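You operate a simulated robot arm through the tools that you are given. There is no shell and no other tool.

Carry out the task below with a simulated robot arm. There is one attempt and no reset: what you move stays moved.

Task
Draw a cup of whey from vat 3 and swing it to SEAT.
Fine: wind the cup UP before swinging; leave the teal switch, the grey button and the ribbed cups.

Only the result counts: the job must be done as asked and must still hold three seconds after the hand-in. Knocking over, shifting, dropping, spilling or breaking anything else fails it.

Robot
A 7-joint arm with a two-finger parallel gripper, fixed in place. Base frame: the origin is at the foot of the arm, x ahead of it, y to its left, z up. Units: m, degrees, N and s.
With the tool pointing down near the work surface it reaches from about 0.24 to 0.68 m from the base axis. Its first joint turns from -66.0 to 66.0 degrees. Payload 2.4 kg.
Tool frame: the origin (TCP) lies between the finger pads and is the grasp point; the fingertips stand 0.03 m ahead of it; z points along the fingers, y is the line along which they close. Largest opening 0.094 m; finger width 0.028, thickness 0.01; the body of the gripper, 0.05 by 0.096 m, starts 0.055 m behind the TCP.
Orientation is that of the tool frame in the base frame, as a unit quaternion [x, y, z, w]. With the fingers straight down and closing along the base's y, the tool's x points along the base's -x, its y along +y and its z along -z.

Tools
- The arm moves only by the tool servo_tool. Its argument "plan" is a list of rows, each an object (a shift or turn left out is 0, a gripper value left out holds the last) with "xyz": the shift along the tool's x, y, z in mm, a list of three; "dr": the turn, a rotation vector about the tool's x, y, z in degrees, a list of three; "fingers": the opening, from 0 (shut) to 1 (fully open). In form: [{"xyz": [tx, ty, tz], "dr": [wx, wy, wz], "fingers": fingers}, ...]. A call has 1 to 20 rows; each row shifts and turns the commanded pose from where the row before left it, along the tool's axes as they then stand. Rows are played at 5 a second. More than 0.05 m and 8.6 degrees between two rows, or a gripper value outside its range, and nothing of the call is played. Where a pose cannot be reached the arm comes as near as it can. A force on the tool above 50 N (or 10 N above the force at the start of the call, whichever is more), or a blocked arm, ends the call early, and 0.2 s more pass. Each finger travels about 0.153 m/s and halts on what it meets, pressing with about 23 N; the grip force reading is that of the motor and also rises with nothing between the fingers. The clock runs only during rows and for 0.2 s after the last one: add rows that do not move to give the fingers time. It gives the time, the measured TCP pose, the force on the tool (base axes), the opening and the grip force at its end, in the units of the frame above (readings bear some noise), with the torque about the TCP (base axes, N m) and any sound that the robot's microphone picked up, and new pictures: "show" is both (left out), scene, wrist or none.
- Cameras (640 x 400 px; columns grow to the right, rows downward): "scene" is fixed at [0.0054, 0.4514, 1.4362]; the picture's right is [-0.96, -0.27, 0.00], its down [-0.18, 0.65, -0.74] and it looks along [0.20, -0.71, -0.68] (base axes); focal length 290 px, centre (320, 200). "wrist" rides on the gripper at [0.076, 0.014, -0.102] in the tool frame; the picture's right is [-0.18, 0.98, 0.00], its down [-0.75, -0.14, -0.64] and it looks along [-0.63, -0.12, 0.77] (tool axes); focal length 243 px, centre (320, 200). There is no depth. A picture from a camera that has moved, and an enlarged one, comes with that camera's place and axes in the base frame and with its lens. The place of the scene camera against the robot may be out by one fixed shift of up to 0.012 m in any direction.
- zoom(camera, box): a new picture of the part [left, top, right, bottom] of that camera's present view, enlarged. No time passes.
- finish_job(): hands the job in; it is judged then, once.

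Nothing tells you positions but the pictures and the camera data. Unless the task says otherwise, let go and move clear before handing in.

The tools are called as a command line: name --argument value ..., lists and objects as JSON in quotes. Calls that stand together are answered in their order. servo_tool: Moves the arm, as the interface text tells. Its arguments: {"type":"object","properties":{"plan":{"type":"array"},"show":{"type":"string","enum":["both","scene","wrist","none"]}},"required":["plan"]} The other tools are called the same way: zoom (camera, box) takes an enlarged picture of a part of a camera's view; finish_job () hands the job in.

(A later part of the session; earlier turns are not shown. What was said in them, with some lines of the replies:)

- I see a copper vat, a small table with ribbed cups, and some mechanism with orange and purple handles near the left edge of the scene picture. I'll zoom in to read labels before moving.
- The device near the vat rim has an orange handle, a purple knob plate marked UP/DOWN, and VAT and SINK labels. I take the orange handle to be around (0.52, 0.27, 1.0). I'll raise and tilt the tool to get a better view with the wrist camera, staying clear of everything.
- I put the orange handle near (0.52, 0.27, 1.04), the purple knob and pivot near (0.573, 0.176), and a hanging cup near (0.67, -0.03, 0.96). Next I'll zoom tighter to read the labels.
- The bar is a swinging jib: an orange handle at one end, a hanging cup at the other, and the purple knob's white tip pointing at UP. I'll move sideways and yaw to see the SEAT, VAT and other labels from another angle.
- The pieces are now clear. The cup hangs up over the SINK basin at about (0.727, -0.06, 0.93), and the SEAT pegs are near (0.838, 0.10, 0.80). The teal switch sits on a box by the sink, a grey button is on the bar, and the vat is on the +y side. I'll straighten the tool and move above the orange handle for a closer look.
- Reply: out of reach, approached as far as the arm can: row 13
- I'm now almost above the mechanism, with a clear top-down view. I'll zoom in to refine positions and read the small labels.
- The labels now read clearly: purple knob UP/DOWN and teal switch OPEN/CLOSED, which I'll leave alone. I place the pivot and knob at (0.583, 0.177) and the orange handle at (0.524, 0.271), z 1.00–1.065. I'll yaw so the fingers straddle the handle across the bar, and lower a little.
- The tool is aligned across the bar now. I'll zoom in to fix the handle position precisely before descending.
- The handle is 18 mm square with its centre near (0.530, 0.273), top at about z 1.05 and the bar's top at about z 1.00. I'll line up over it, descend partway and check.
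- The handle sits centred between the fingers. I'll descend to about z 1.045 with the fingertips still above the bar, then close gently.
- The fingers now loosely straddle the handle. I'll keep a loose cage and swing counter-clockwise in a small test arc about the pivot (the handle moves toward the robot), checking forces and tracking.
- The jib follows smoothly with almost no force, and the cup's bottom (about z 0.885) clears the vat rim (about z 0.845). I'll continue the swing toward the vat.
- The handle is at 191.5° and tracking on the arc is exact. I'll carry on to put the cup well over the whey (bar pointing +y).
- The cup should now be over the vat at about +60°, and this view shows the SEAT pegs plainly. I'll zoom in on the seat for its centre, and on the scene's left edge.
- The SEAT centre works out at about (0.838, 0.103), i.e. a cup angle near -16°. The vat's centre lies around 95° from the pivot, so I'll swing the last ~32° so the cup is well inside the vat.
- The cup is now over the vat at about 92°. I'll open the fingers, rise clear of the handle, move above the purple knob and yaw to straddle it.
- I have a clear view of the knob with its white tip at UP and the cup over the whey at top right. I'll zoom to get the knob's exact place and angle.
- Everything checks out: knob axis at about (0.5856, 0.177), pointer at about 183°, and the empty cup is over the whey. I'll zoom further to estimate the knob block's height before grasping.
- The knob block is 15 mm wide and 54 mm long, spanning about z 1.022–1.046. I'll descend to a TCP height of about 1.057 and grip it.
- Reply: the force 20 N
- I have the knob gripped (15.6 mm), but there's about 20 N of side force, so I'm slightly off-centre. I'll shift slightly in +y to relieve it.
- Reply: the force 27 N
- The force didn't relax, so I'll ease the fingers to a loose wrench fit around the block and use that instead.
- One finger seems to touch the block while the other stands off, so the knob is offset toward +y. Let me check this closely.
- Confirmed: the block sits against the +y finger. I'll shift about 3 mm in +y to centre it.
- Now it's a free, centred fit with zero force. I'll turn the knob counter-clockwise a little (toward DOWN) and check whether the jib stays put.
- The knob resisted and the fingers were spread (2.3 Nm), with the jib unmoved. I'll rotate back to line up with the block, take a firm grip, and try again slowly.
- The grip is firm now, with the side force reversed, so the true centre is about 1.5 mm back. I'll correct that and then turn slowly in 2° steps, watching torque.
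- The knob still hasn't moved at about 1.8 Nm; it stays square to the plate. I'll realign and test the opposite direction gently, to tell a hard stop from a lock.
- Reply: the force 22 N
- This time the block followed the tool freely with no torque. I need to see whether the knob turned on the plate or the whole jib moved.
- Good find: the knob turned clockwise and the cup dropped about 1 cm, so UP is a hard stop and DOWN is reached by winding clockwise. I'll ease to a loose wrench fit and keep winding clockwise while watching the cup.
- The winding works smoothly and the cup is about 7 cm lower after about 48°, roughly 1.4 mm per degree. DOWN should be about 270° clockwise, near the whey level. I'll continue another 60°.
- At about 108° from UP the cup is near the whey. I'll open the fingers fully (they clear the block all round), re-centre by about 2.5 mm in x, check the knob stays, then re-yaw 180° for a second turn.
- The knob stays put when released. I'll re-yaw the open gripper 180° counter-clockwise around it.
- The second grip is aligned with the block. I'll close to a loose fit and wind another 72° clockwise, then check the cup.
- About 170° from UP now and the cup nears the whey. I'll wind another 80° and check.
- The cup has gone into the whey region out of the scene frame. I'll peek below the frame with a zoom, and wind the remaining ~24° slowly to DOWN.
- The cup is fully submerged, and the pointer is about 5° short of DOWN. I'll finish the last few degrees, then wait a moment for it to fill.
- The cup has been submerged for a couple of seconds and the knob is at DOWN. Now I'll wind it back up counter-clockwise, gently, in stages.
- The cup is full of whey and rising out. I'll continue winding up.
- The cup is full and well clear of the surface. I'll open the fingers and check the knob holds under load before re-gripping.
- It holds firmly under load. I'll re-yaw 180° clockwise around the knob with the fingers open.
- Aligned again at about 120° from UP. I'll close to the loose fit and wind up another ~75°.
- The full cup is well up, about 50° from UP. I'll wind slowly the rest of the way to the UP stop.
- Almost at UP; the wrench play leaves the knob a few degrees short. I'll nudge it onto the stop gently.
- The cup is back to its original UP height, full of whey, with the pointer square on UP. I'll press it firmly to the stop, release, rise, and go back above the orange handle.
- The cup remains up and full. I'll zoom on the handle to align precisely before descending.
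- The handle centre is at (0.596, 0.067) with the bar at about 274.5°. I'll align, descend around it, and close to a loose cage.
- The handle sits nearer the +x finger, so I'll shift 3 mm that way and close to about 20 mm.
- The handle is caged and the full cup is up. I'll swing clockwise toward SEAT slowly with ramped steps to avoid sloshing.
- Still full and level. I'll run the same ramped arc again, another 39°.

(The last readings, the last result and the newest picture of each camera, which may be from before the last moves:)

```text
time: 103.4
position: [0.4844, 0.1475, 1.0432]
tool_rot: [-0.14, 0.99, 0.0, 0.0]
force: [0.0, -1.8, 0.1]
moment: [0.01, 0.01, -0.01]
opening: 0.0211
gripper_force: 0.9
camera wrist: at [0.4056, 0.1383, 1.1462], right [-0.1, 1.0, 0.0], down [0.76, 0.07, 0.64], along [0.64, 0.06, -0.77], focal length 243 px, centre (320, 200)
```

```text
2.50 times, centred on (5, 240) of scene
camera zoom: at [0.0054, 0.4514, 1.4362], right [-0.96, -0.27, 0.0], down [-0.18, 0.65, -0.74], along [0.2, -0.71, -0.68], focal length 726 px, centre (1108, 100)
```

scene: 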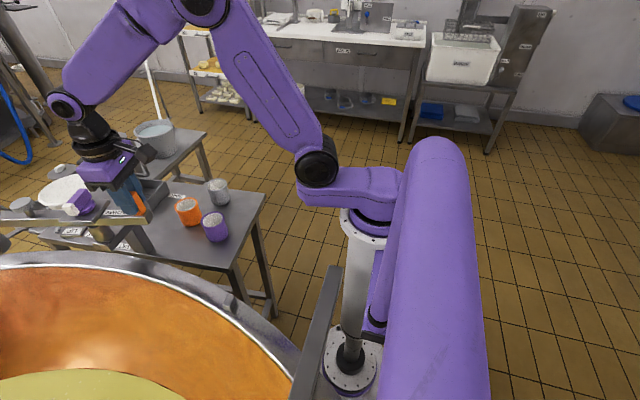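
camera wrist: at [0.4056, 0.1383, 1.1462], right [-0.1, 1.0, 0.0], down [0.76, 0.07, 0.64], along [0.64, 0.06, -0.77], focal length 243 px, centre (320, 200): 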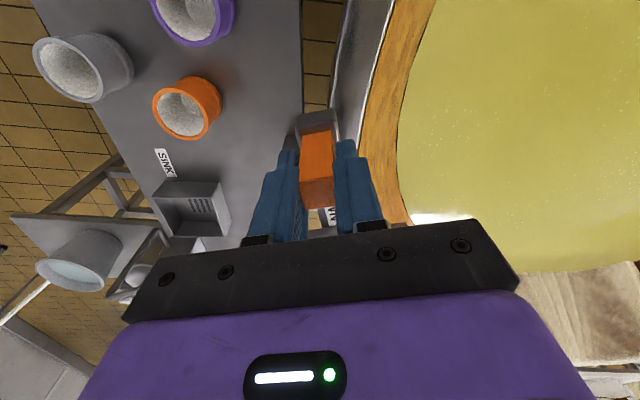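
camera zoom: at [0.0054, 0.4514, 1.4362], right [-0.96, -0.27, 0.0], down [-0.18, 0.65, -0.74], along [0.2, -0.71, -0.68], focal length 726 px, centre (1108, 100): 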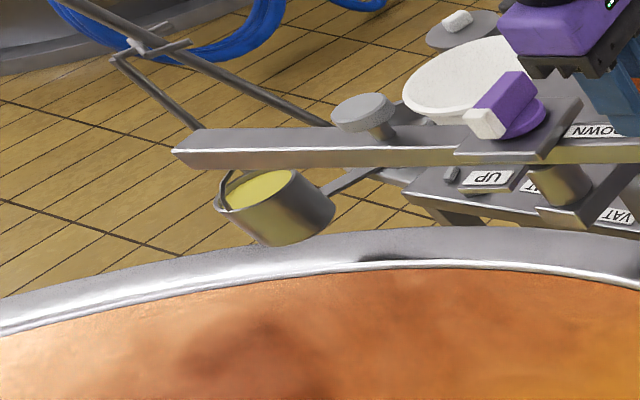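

The cup passed over the rim cleanly and is still full. About 32° remain to SEAT; I'll go 25° and then check alignment against the pegs.

servo_tool --plan '[{"xyz": [0, 0.97, 0], "dr": [0, 0, 0.5]}, {"xyz": [-0.02, 1.94, 0], "dr": [0, 0, 1]}, {"xyz": [-0.04, 2.91, 0], "dr": [0, 0, 1.5]}, {"xyz": [-0.07, 3.87, 0], "dr": [0, 0, 2]}, {"xyz": [-0.1, 4.84, 0], "dr": [0, 0, 2.5]}, {"xyz": [-0.1, 4.84, 0], "dr": [0, 0, 2.5]}, {"xyz": [-0.1, 4.84, 0], "dr": [0, 0, 2.5]}, {"xyz": [-0.1, 4.84, 0], "dr": [0, 0, 2.5]}, {"xyz": [-0.1, 4.84, 0], "dr": [0, 0, 2.5]}, {"xyz": [-0.1, 4.84, 0], "dr": [0, 0, 2.5]}, {"xyz": [-0.07, 3.87, 0], "dr": [0, 0, 2]}, {"xyz": [-0.04, 2.91, 0], "dr": [0, 0, 1.5]}, {"xyz": [-0.02, 1.94, 0], "dr": [0, 0, 1]}, {"xyz": [0, 0.97, 0], "dr": [0, 0, 0.5]}, {}]' --show "both"

zoom --camera "scene" --box '[0, 150, 100, 300]'

zoom --camera "wrist" --box '[120, 100, 420, 260]'

```text
time: 106.6
position: [0.4808, 0.196, 1.0426]
tool_rot: [0.078, 0.997, 0.0, 0.0]
force: [-0.4, 0.5, 1.6]
moment: [-0.01, 0.03, -0.03]
opening: 0.0213
gripper_force: 0.7
camera wrist: at [0.4064, 0.2205, 1.1441], right [0.33, 0.94, 0.0], down [0.72, -0.26, 0.64], along [0.61, -0.21, -0.77], focal length 243 px, centre (320, 200)
```

scene: 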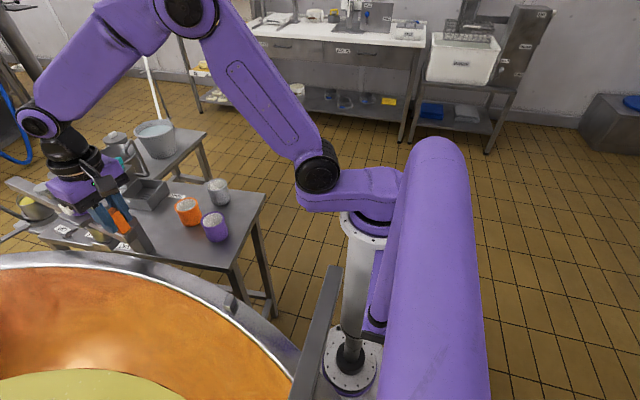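
wrist: 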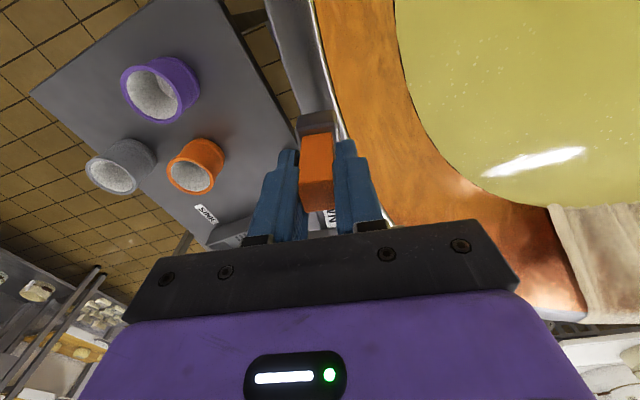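

```text
2.67 times, centred on (50, 225) of scene
camera zoom: at [0.0054, 0.4514, 1.4362], right [-0.96, -0.27, 0.0], down [-0.18, 0.65, -0.74], along [0.2, -0.71, -0.68], focal length 774 px, centre (1040, 133)
```

zoom: 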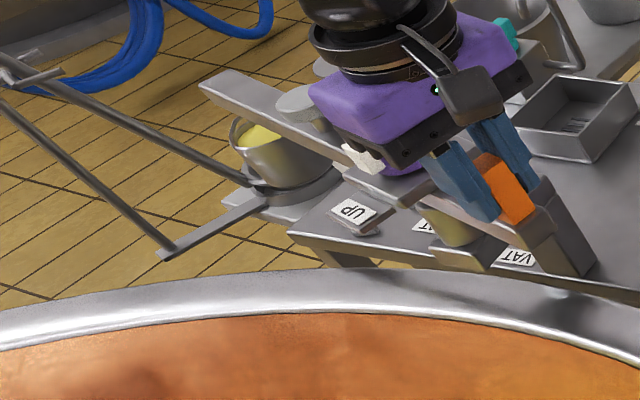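

```text
2.13 times, centred on (270, 180) of wrist
camera zoom: at [0.4064, 0.2205, 1.1441], right [0.33, 0.94, 0.0], down [0.72, -0.26, 0.64], along [0.61, -0.21, -0.77], focal length 518 px, centre (427, 243)
```

zoom: 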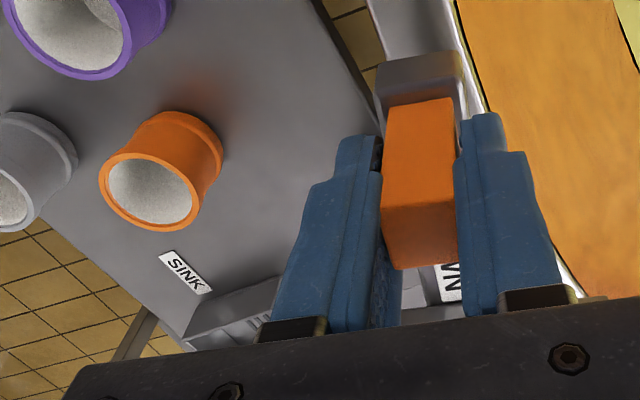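

The jib is at about 172°. From several views the SEAT centre averages (0.838, 0.107), i.e. a handle angle of about 164°. I'll swing 8° more, gently.

servo_tool --plan '[{"xyz": [0, 0.97, 0], "dr": [0, 0, 0.5]}, {"xyz": [-0.02, 1.94, 0], "dr": [0, 0, 1]}, {"xyz": [-0.04, 2.91, 0], "dr": [0, 0, 1.5]}, {"xyz": [-0.07, 3.87, 0], "dr": [0, 0, 2]}, {"xyz": [-0.04, 2.91, 0], "dr": [0, 0, 1.5]}, {"xyz": [-0.02, 1.94, 0], "dr": [0, 0, 1]}, {"xyz": [0, 0.97, 0], "dr": [0, 0, 0.5]}, {}, {}]' --show "both"

zoom --camera "scene" --box '[0, 150, 100, 300]'

zoom --camera "wrist" --box '[120, 100, 420, 260]'

```text
time: 108.6
position: [0.4825, 0.21, 1.0442]
tool_rot: [0.147, 0.989, -0.001, 0.0]
force: [0.8, -3.7, 0.5]
moment: [0.01, 0.06, 0.03]
opening: 0.0219
gripper_force: 1.4
camera wrist: at [0.4138, 0.2449, 1.1459], right [0.46, 0.89, 0.0], down [0.68, -0.35, 0.64], along [0.57, -0.3, -0.77], focal length 243 px, centre (320, 200)
```

scene: 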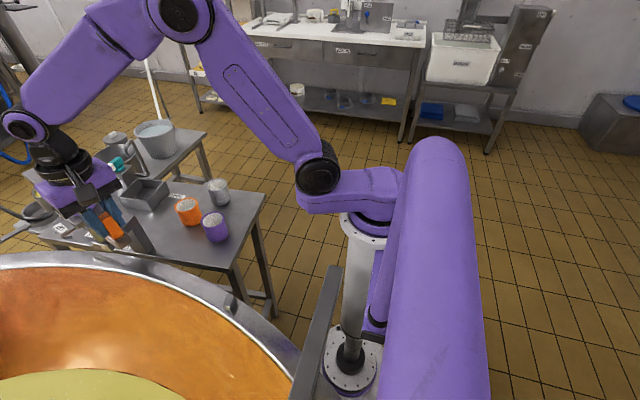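
wrist: 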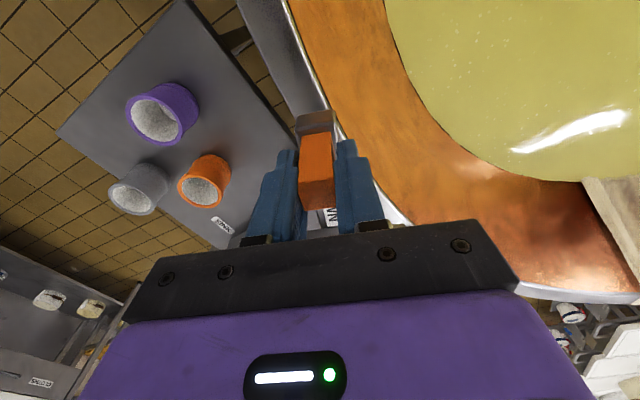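

```text
2.67 times, centred on (50, 225) of scene
camera zoom: at [0.0054, 0.4513, 1.4362], right [-0.96, -0.27, 0.0], down [-0.18, 0.65, -0.74], along [0.2, -0.71, -0.68], focal length 774 px, centre (1040, 133)
```

zoom: 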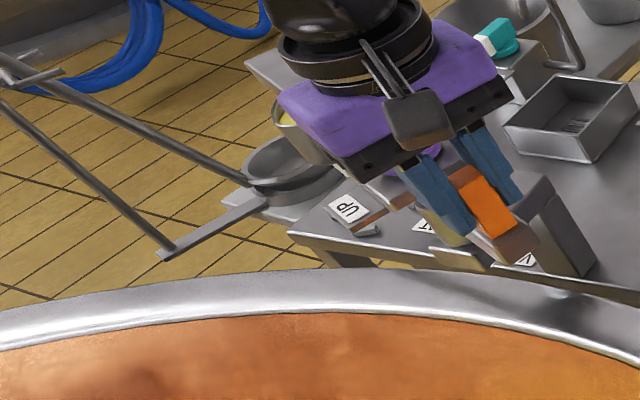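

```text
2.13 times, centred on (270, 180) of wrist
camera zoom: at [0.4138, 0.2449, 1.1459], right [0.46, 0.89, 0.0], down [0.68, -0.35, 0.64], along [0.57, -0.3, -0.77], focal length 518 px, centre (427, 243)
```

zoom: 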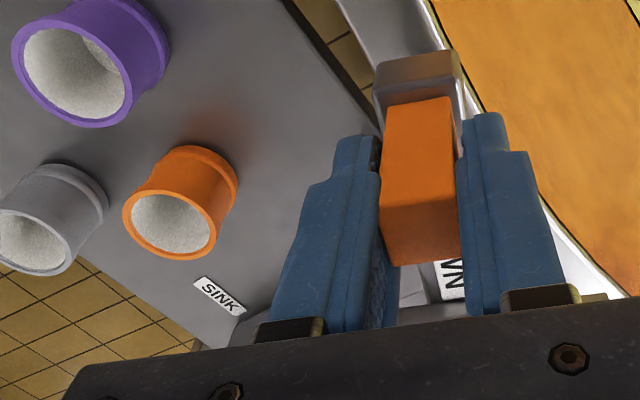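

I'll open, rise clear of the handle, and tilt the tool forward to view the cup over the SEAT pegs.

servo_tool --plan '[{"fingers": 0.5}, {}, {"xyz": [0, 0, -30]}, {"xyz": [0, 0, -40]}, {"xyz": [0, 0, -40], "fingers": 1.0}, {"xyz": [0, 0, -30], "dr": [0, 0, -8]}, {"dr": [0, -8, 0]}, {"dr": [0, -8, 0]}, {}]' --show "both"

zoom --camera "scene" --box '[0, 150, 100, 300]'

zoom --camera "wrist" --box '[220, 80, 420, 240]'

```text
time: 110.6
position: [0.4833, 0.2099, 1.1818]
tool_rot: [0.078, 0.987, -0.011, 0.14]
force: [-0.3, 0.7, 0.6]
moment: [0.01, -0.01, -0.02]
opening: 0.0941
gripper_force: 0.1
camera wrist: at [0.3842, 0.2387, 1.2595], right [0.33, 0.94, 0.05], down [0.52, -0.22, 0.83], along [0.79, -0.24, -0.56], focal length 243 px, centre (320, 200)
```

scene: 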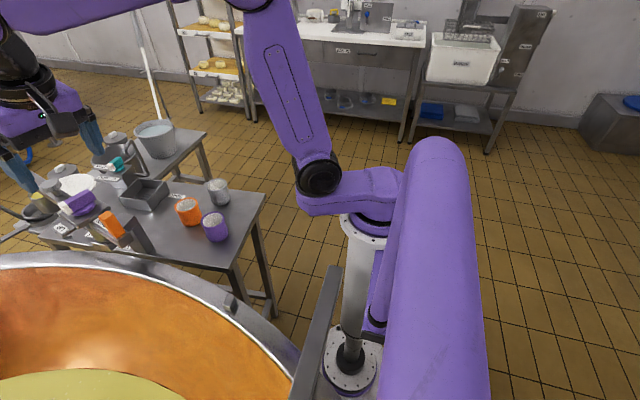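
wrist: 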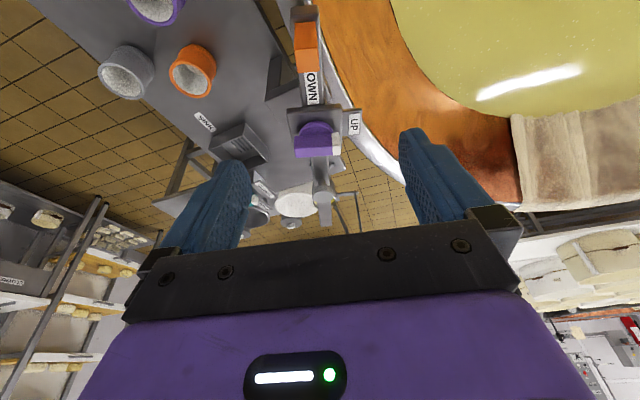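

```text
2.67 times, centred on (50, 225) of scene
camera zoom: at [0.0054, 0.4514, 1.4362], right [-0.96, -0.27, 0.0], down [-0.18, 0.65, -0.74], along [0.2, -0.71, -0.68], focal length 774 px, centre (1040, 133)
```

zoom: 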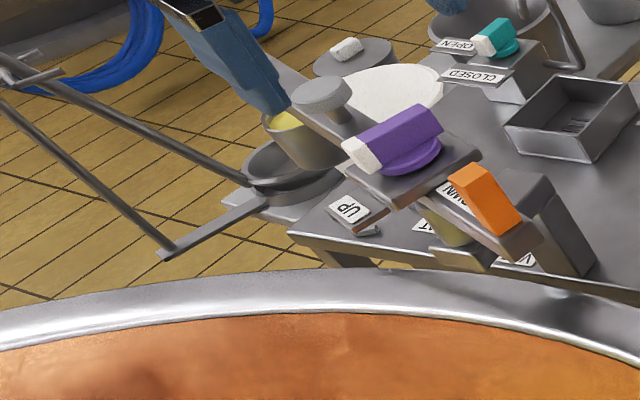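

```text
2.50 times, centred on (320, 160) of wrist
camera zoom: at [0.3842, 0.2387, 1.2595], right [0.33, 0.94, 0.05], down [0.52, -0.22, 0.83], along [0.79, -0.24, -0.56], focal length 606 px, centre (320, 300)
```

zoom: 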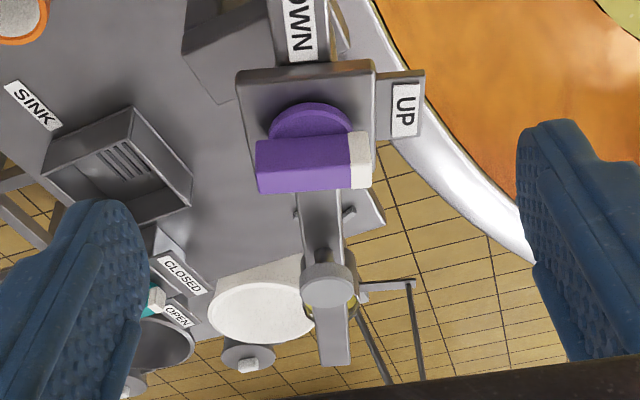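

The bar hides the cup from here. I'll back off to a side viewpoint, as earlier, to see the cup against the SEAT pegs.

servo_tool --plan '[{"xyz": [6, -17, -17]}, {"xyz": [12.1, -35.2, -18]}, {"xyz": [12.1, -35.2, -16.2]}, {"xyz": [12.1, -35.2, -16.2]}, {"xyz": [12.1, -35.2, -16.2]}, {"xyz": [12.1, -35.2, -16.2]}, {"xyz": [12.1, -35.2, -16.2]}, {"xyz": [12.1, -35.2, -16.2]}, {"xyz": [12.1, -35.2, -15]}, {"xyz": [6, -17, 0]}, {"dr": [-2.22, 0, -7.69]}, {"dr": [-2.22, 0, -7.69]}, {"dr": [-2.22, 0, -7.69]}, {"dr": [-2.22, 0, -7.69]}, {"dr": [0, -6, 0]}, {}]' --show "both"

zoom --camera "wrist" --box '[240, 70, 400, 190]'

zoom --camera "scene" --box '[0, 150, 100, 300]'

```text
time: 114.0
position: [0.2924, -0.0788, 1.2948]
tool_rot: [-0.197, 0.961, 0.039, 0.188]
force: [0.0, -0.2, -0.4]
moment: [0.0, -0.04, 0.03]
opening: 0.0938
gripper_force: 0.1
camera wrist: at [0.185, -0.1097, 1.3607], right [-0.23, 0.97, 0.07], down [0.48, 0.05, 0.88], along [0.85, 0.23, -0.47], focal length 243 px, centre (320, 200)
```

scene: 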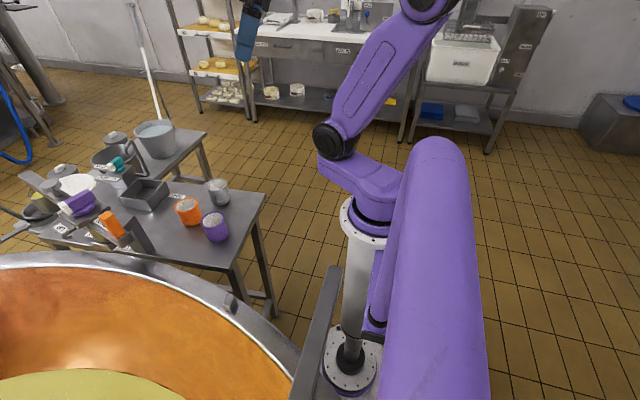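
wrist: 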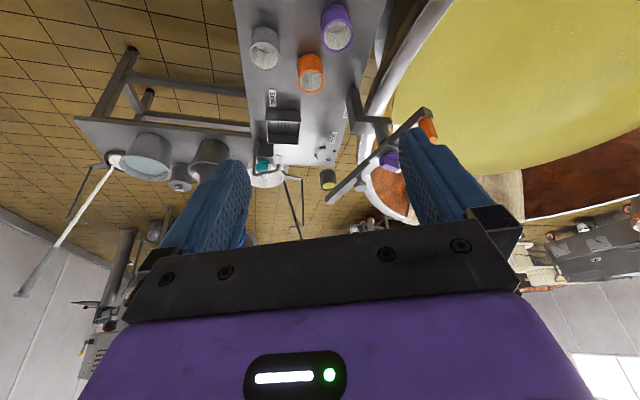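

```text
3.33 times, centred on (320, 130) of wrist
camera zoom: at [0.185, -0.1097, 1.3607], right [-0.23, 0.97, 0.07], down [0.48, 0.05, 0.88], along [0.85, 0.23, -0.47], focal length 809 px, centre (320, 433)
```

zoom: 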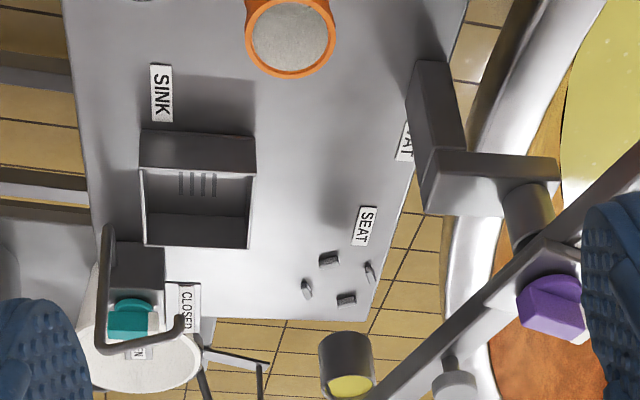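

```text
2.67 times, centred on (50, 225) of scene
camera zoom: at [0.0054, 0.4514, 1.4362], right [-0.96, -0.27, 0.0], down [-0.18, 0.65, -0.74], along [0.2, -0.71, -0.68], focal length 774 px, centre (1040, 133)
```

zoom: 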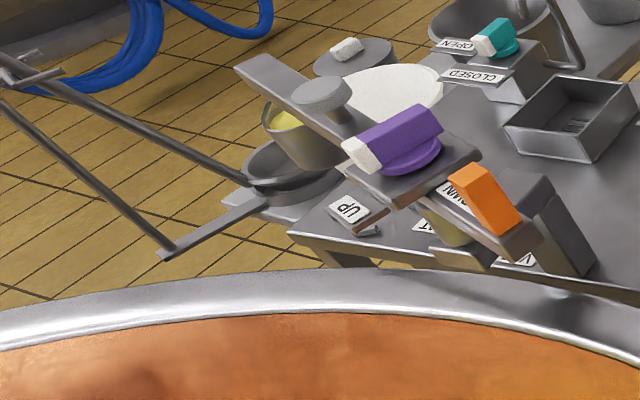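

From this side view the full cup hangs right over the SEAT pegs: both share the same azimuth to within about 1 mm, and my computed cup angle is within 1° of the seat. I'll wait a moment and verify nothing drifts.

servo_tool --plan '[{}, {}, {}, {}, {}, {}, {}, {}, {}, {}]' --show "both"

zoom --camera "wrist" --box '[290, 110, 390, 210]'

zoom --camera "scene" --box '[10, 160, 110, 250]'

zoom --camera "scene" --box '[90, 120, 260, 260]'

```text
time: 116.2
position: [0.2923, -0.0788, 1.2943]
tool_rot: [-0.197, 0.962, 0.039, 0.187]
force: [-0.8, 0.1, -0.2]
moment: [-0.01, -0.01, 0.03]
opening: 0.094
gripper_force: 0.0
camera wrist: at [0.185, -0.1096, 1.3608], right [-0.23, 0.97, 0.07], down [0.48, 0.05, 0.88], along [0.85, 0.23, -0.47], focal length 243 px, centre (320, 200)
```

scene: 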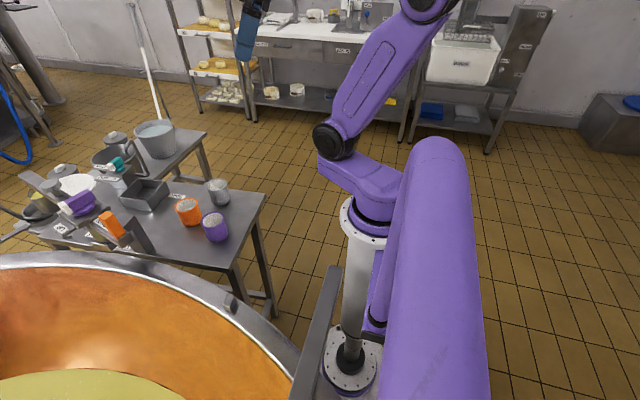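
wrist: 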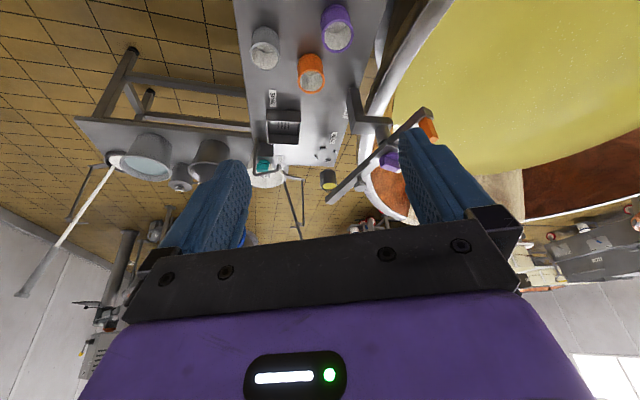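

```text
4.00 times, centred on (340, 160) of wrist
camera zoom: at [0.185, -0.1096, 1.3608], right [-0.23, 0.97, 0.07], down [0.48, 0.05, 0.88], along [0.85, 0.23, -0.47], focal length 970 px, centre (240, 360)
```

zoom: 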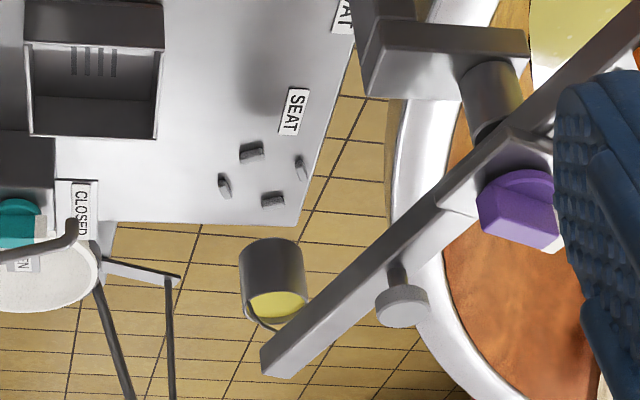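

```text
4.44 times, centred on (60, 205) of scene
camera zoom: at [0.0054, 0.4514, 1.4362], right [-0.96, -0.27, 0.0], down [-0.18, 0.65, -0.74], along [0.2, -0.71, -0.68], focal length 1291 px, centre (1476, 178)
```

zoom: 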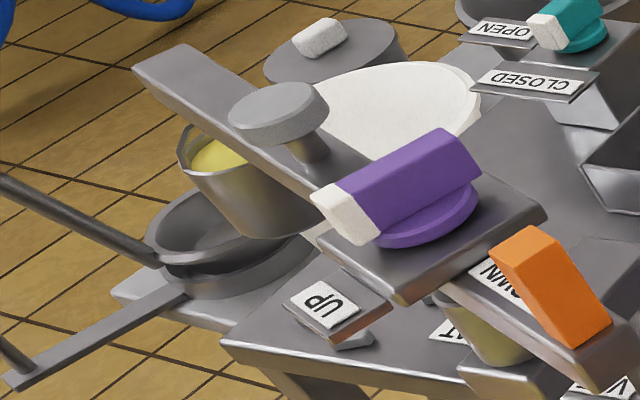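

```text
2.86 times, centred on (175, 190) of scene
camera zoom: at [0.0054, 0.4514, 1.4362], right [-0.96, -0.27, 0.0], down [-0.18, 0.65, -0.74], along [0.2, -0.71, -0.68], focal length 830 px, centre (734, 229)
```

zoom: 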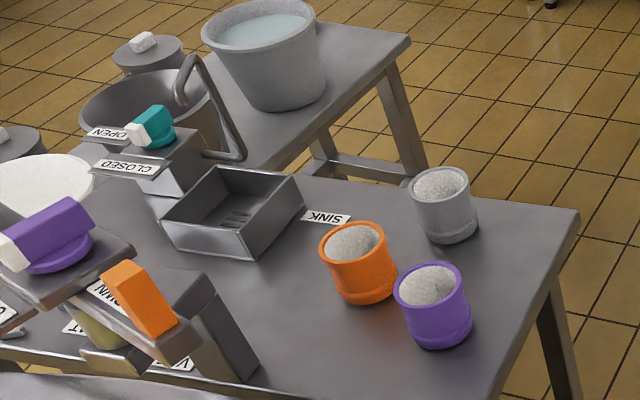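

The cup of whey is full, wound up, and stationary over the SEAT pegs. The teal switch, grey button and ribbed cups are untouched, and the arm is clear with its gripper open. I'm handing the job in.

finish_job

```text
The job is handed in.
```

The cup is drawn full of whey, wound up and hanging over SEAT, and I've handed the job in. I don't have the judge's result.

- **Whey:** I swung the cup over the vat next to the table and wound it down until it went under. I then wound it back to the UP stop before swinging it to SEAT.
- **Alignment:** by the cameras, the cup is within about 1° of the centre of the SEAT pegs. It didn't move over the last couple of seconds I watched.
- **Left alone:** I didn't touch the teal switch, the grey button or the ribbed cups, and I saw no spill. The arm is clear with its gripper open.

Two choices you may want to know about:
- **Which vat:** I saw no number on the vat or its label. I took it as vat 3 because it's the only one the swing bar reaches.
- **Cup height at SEAT:** the task said to swing the cup to SEAT, so I left it up there and didn't lower it onto the pegs.
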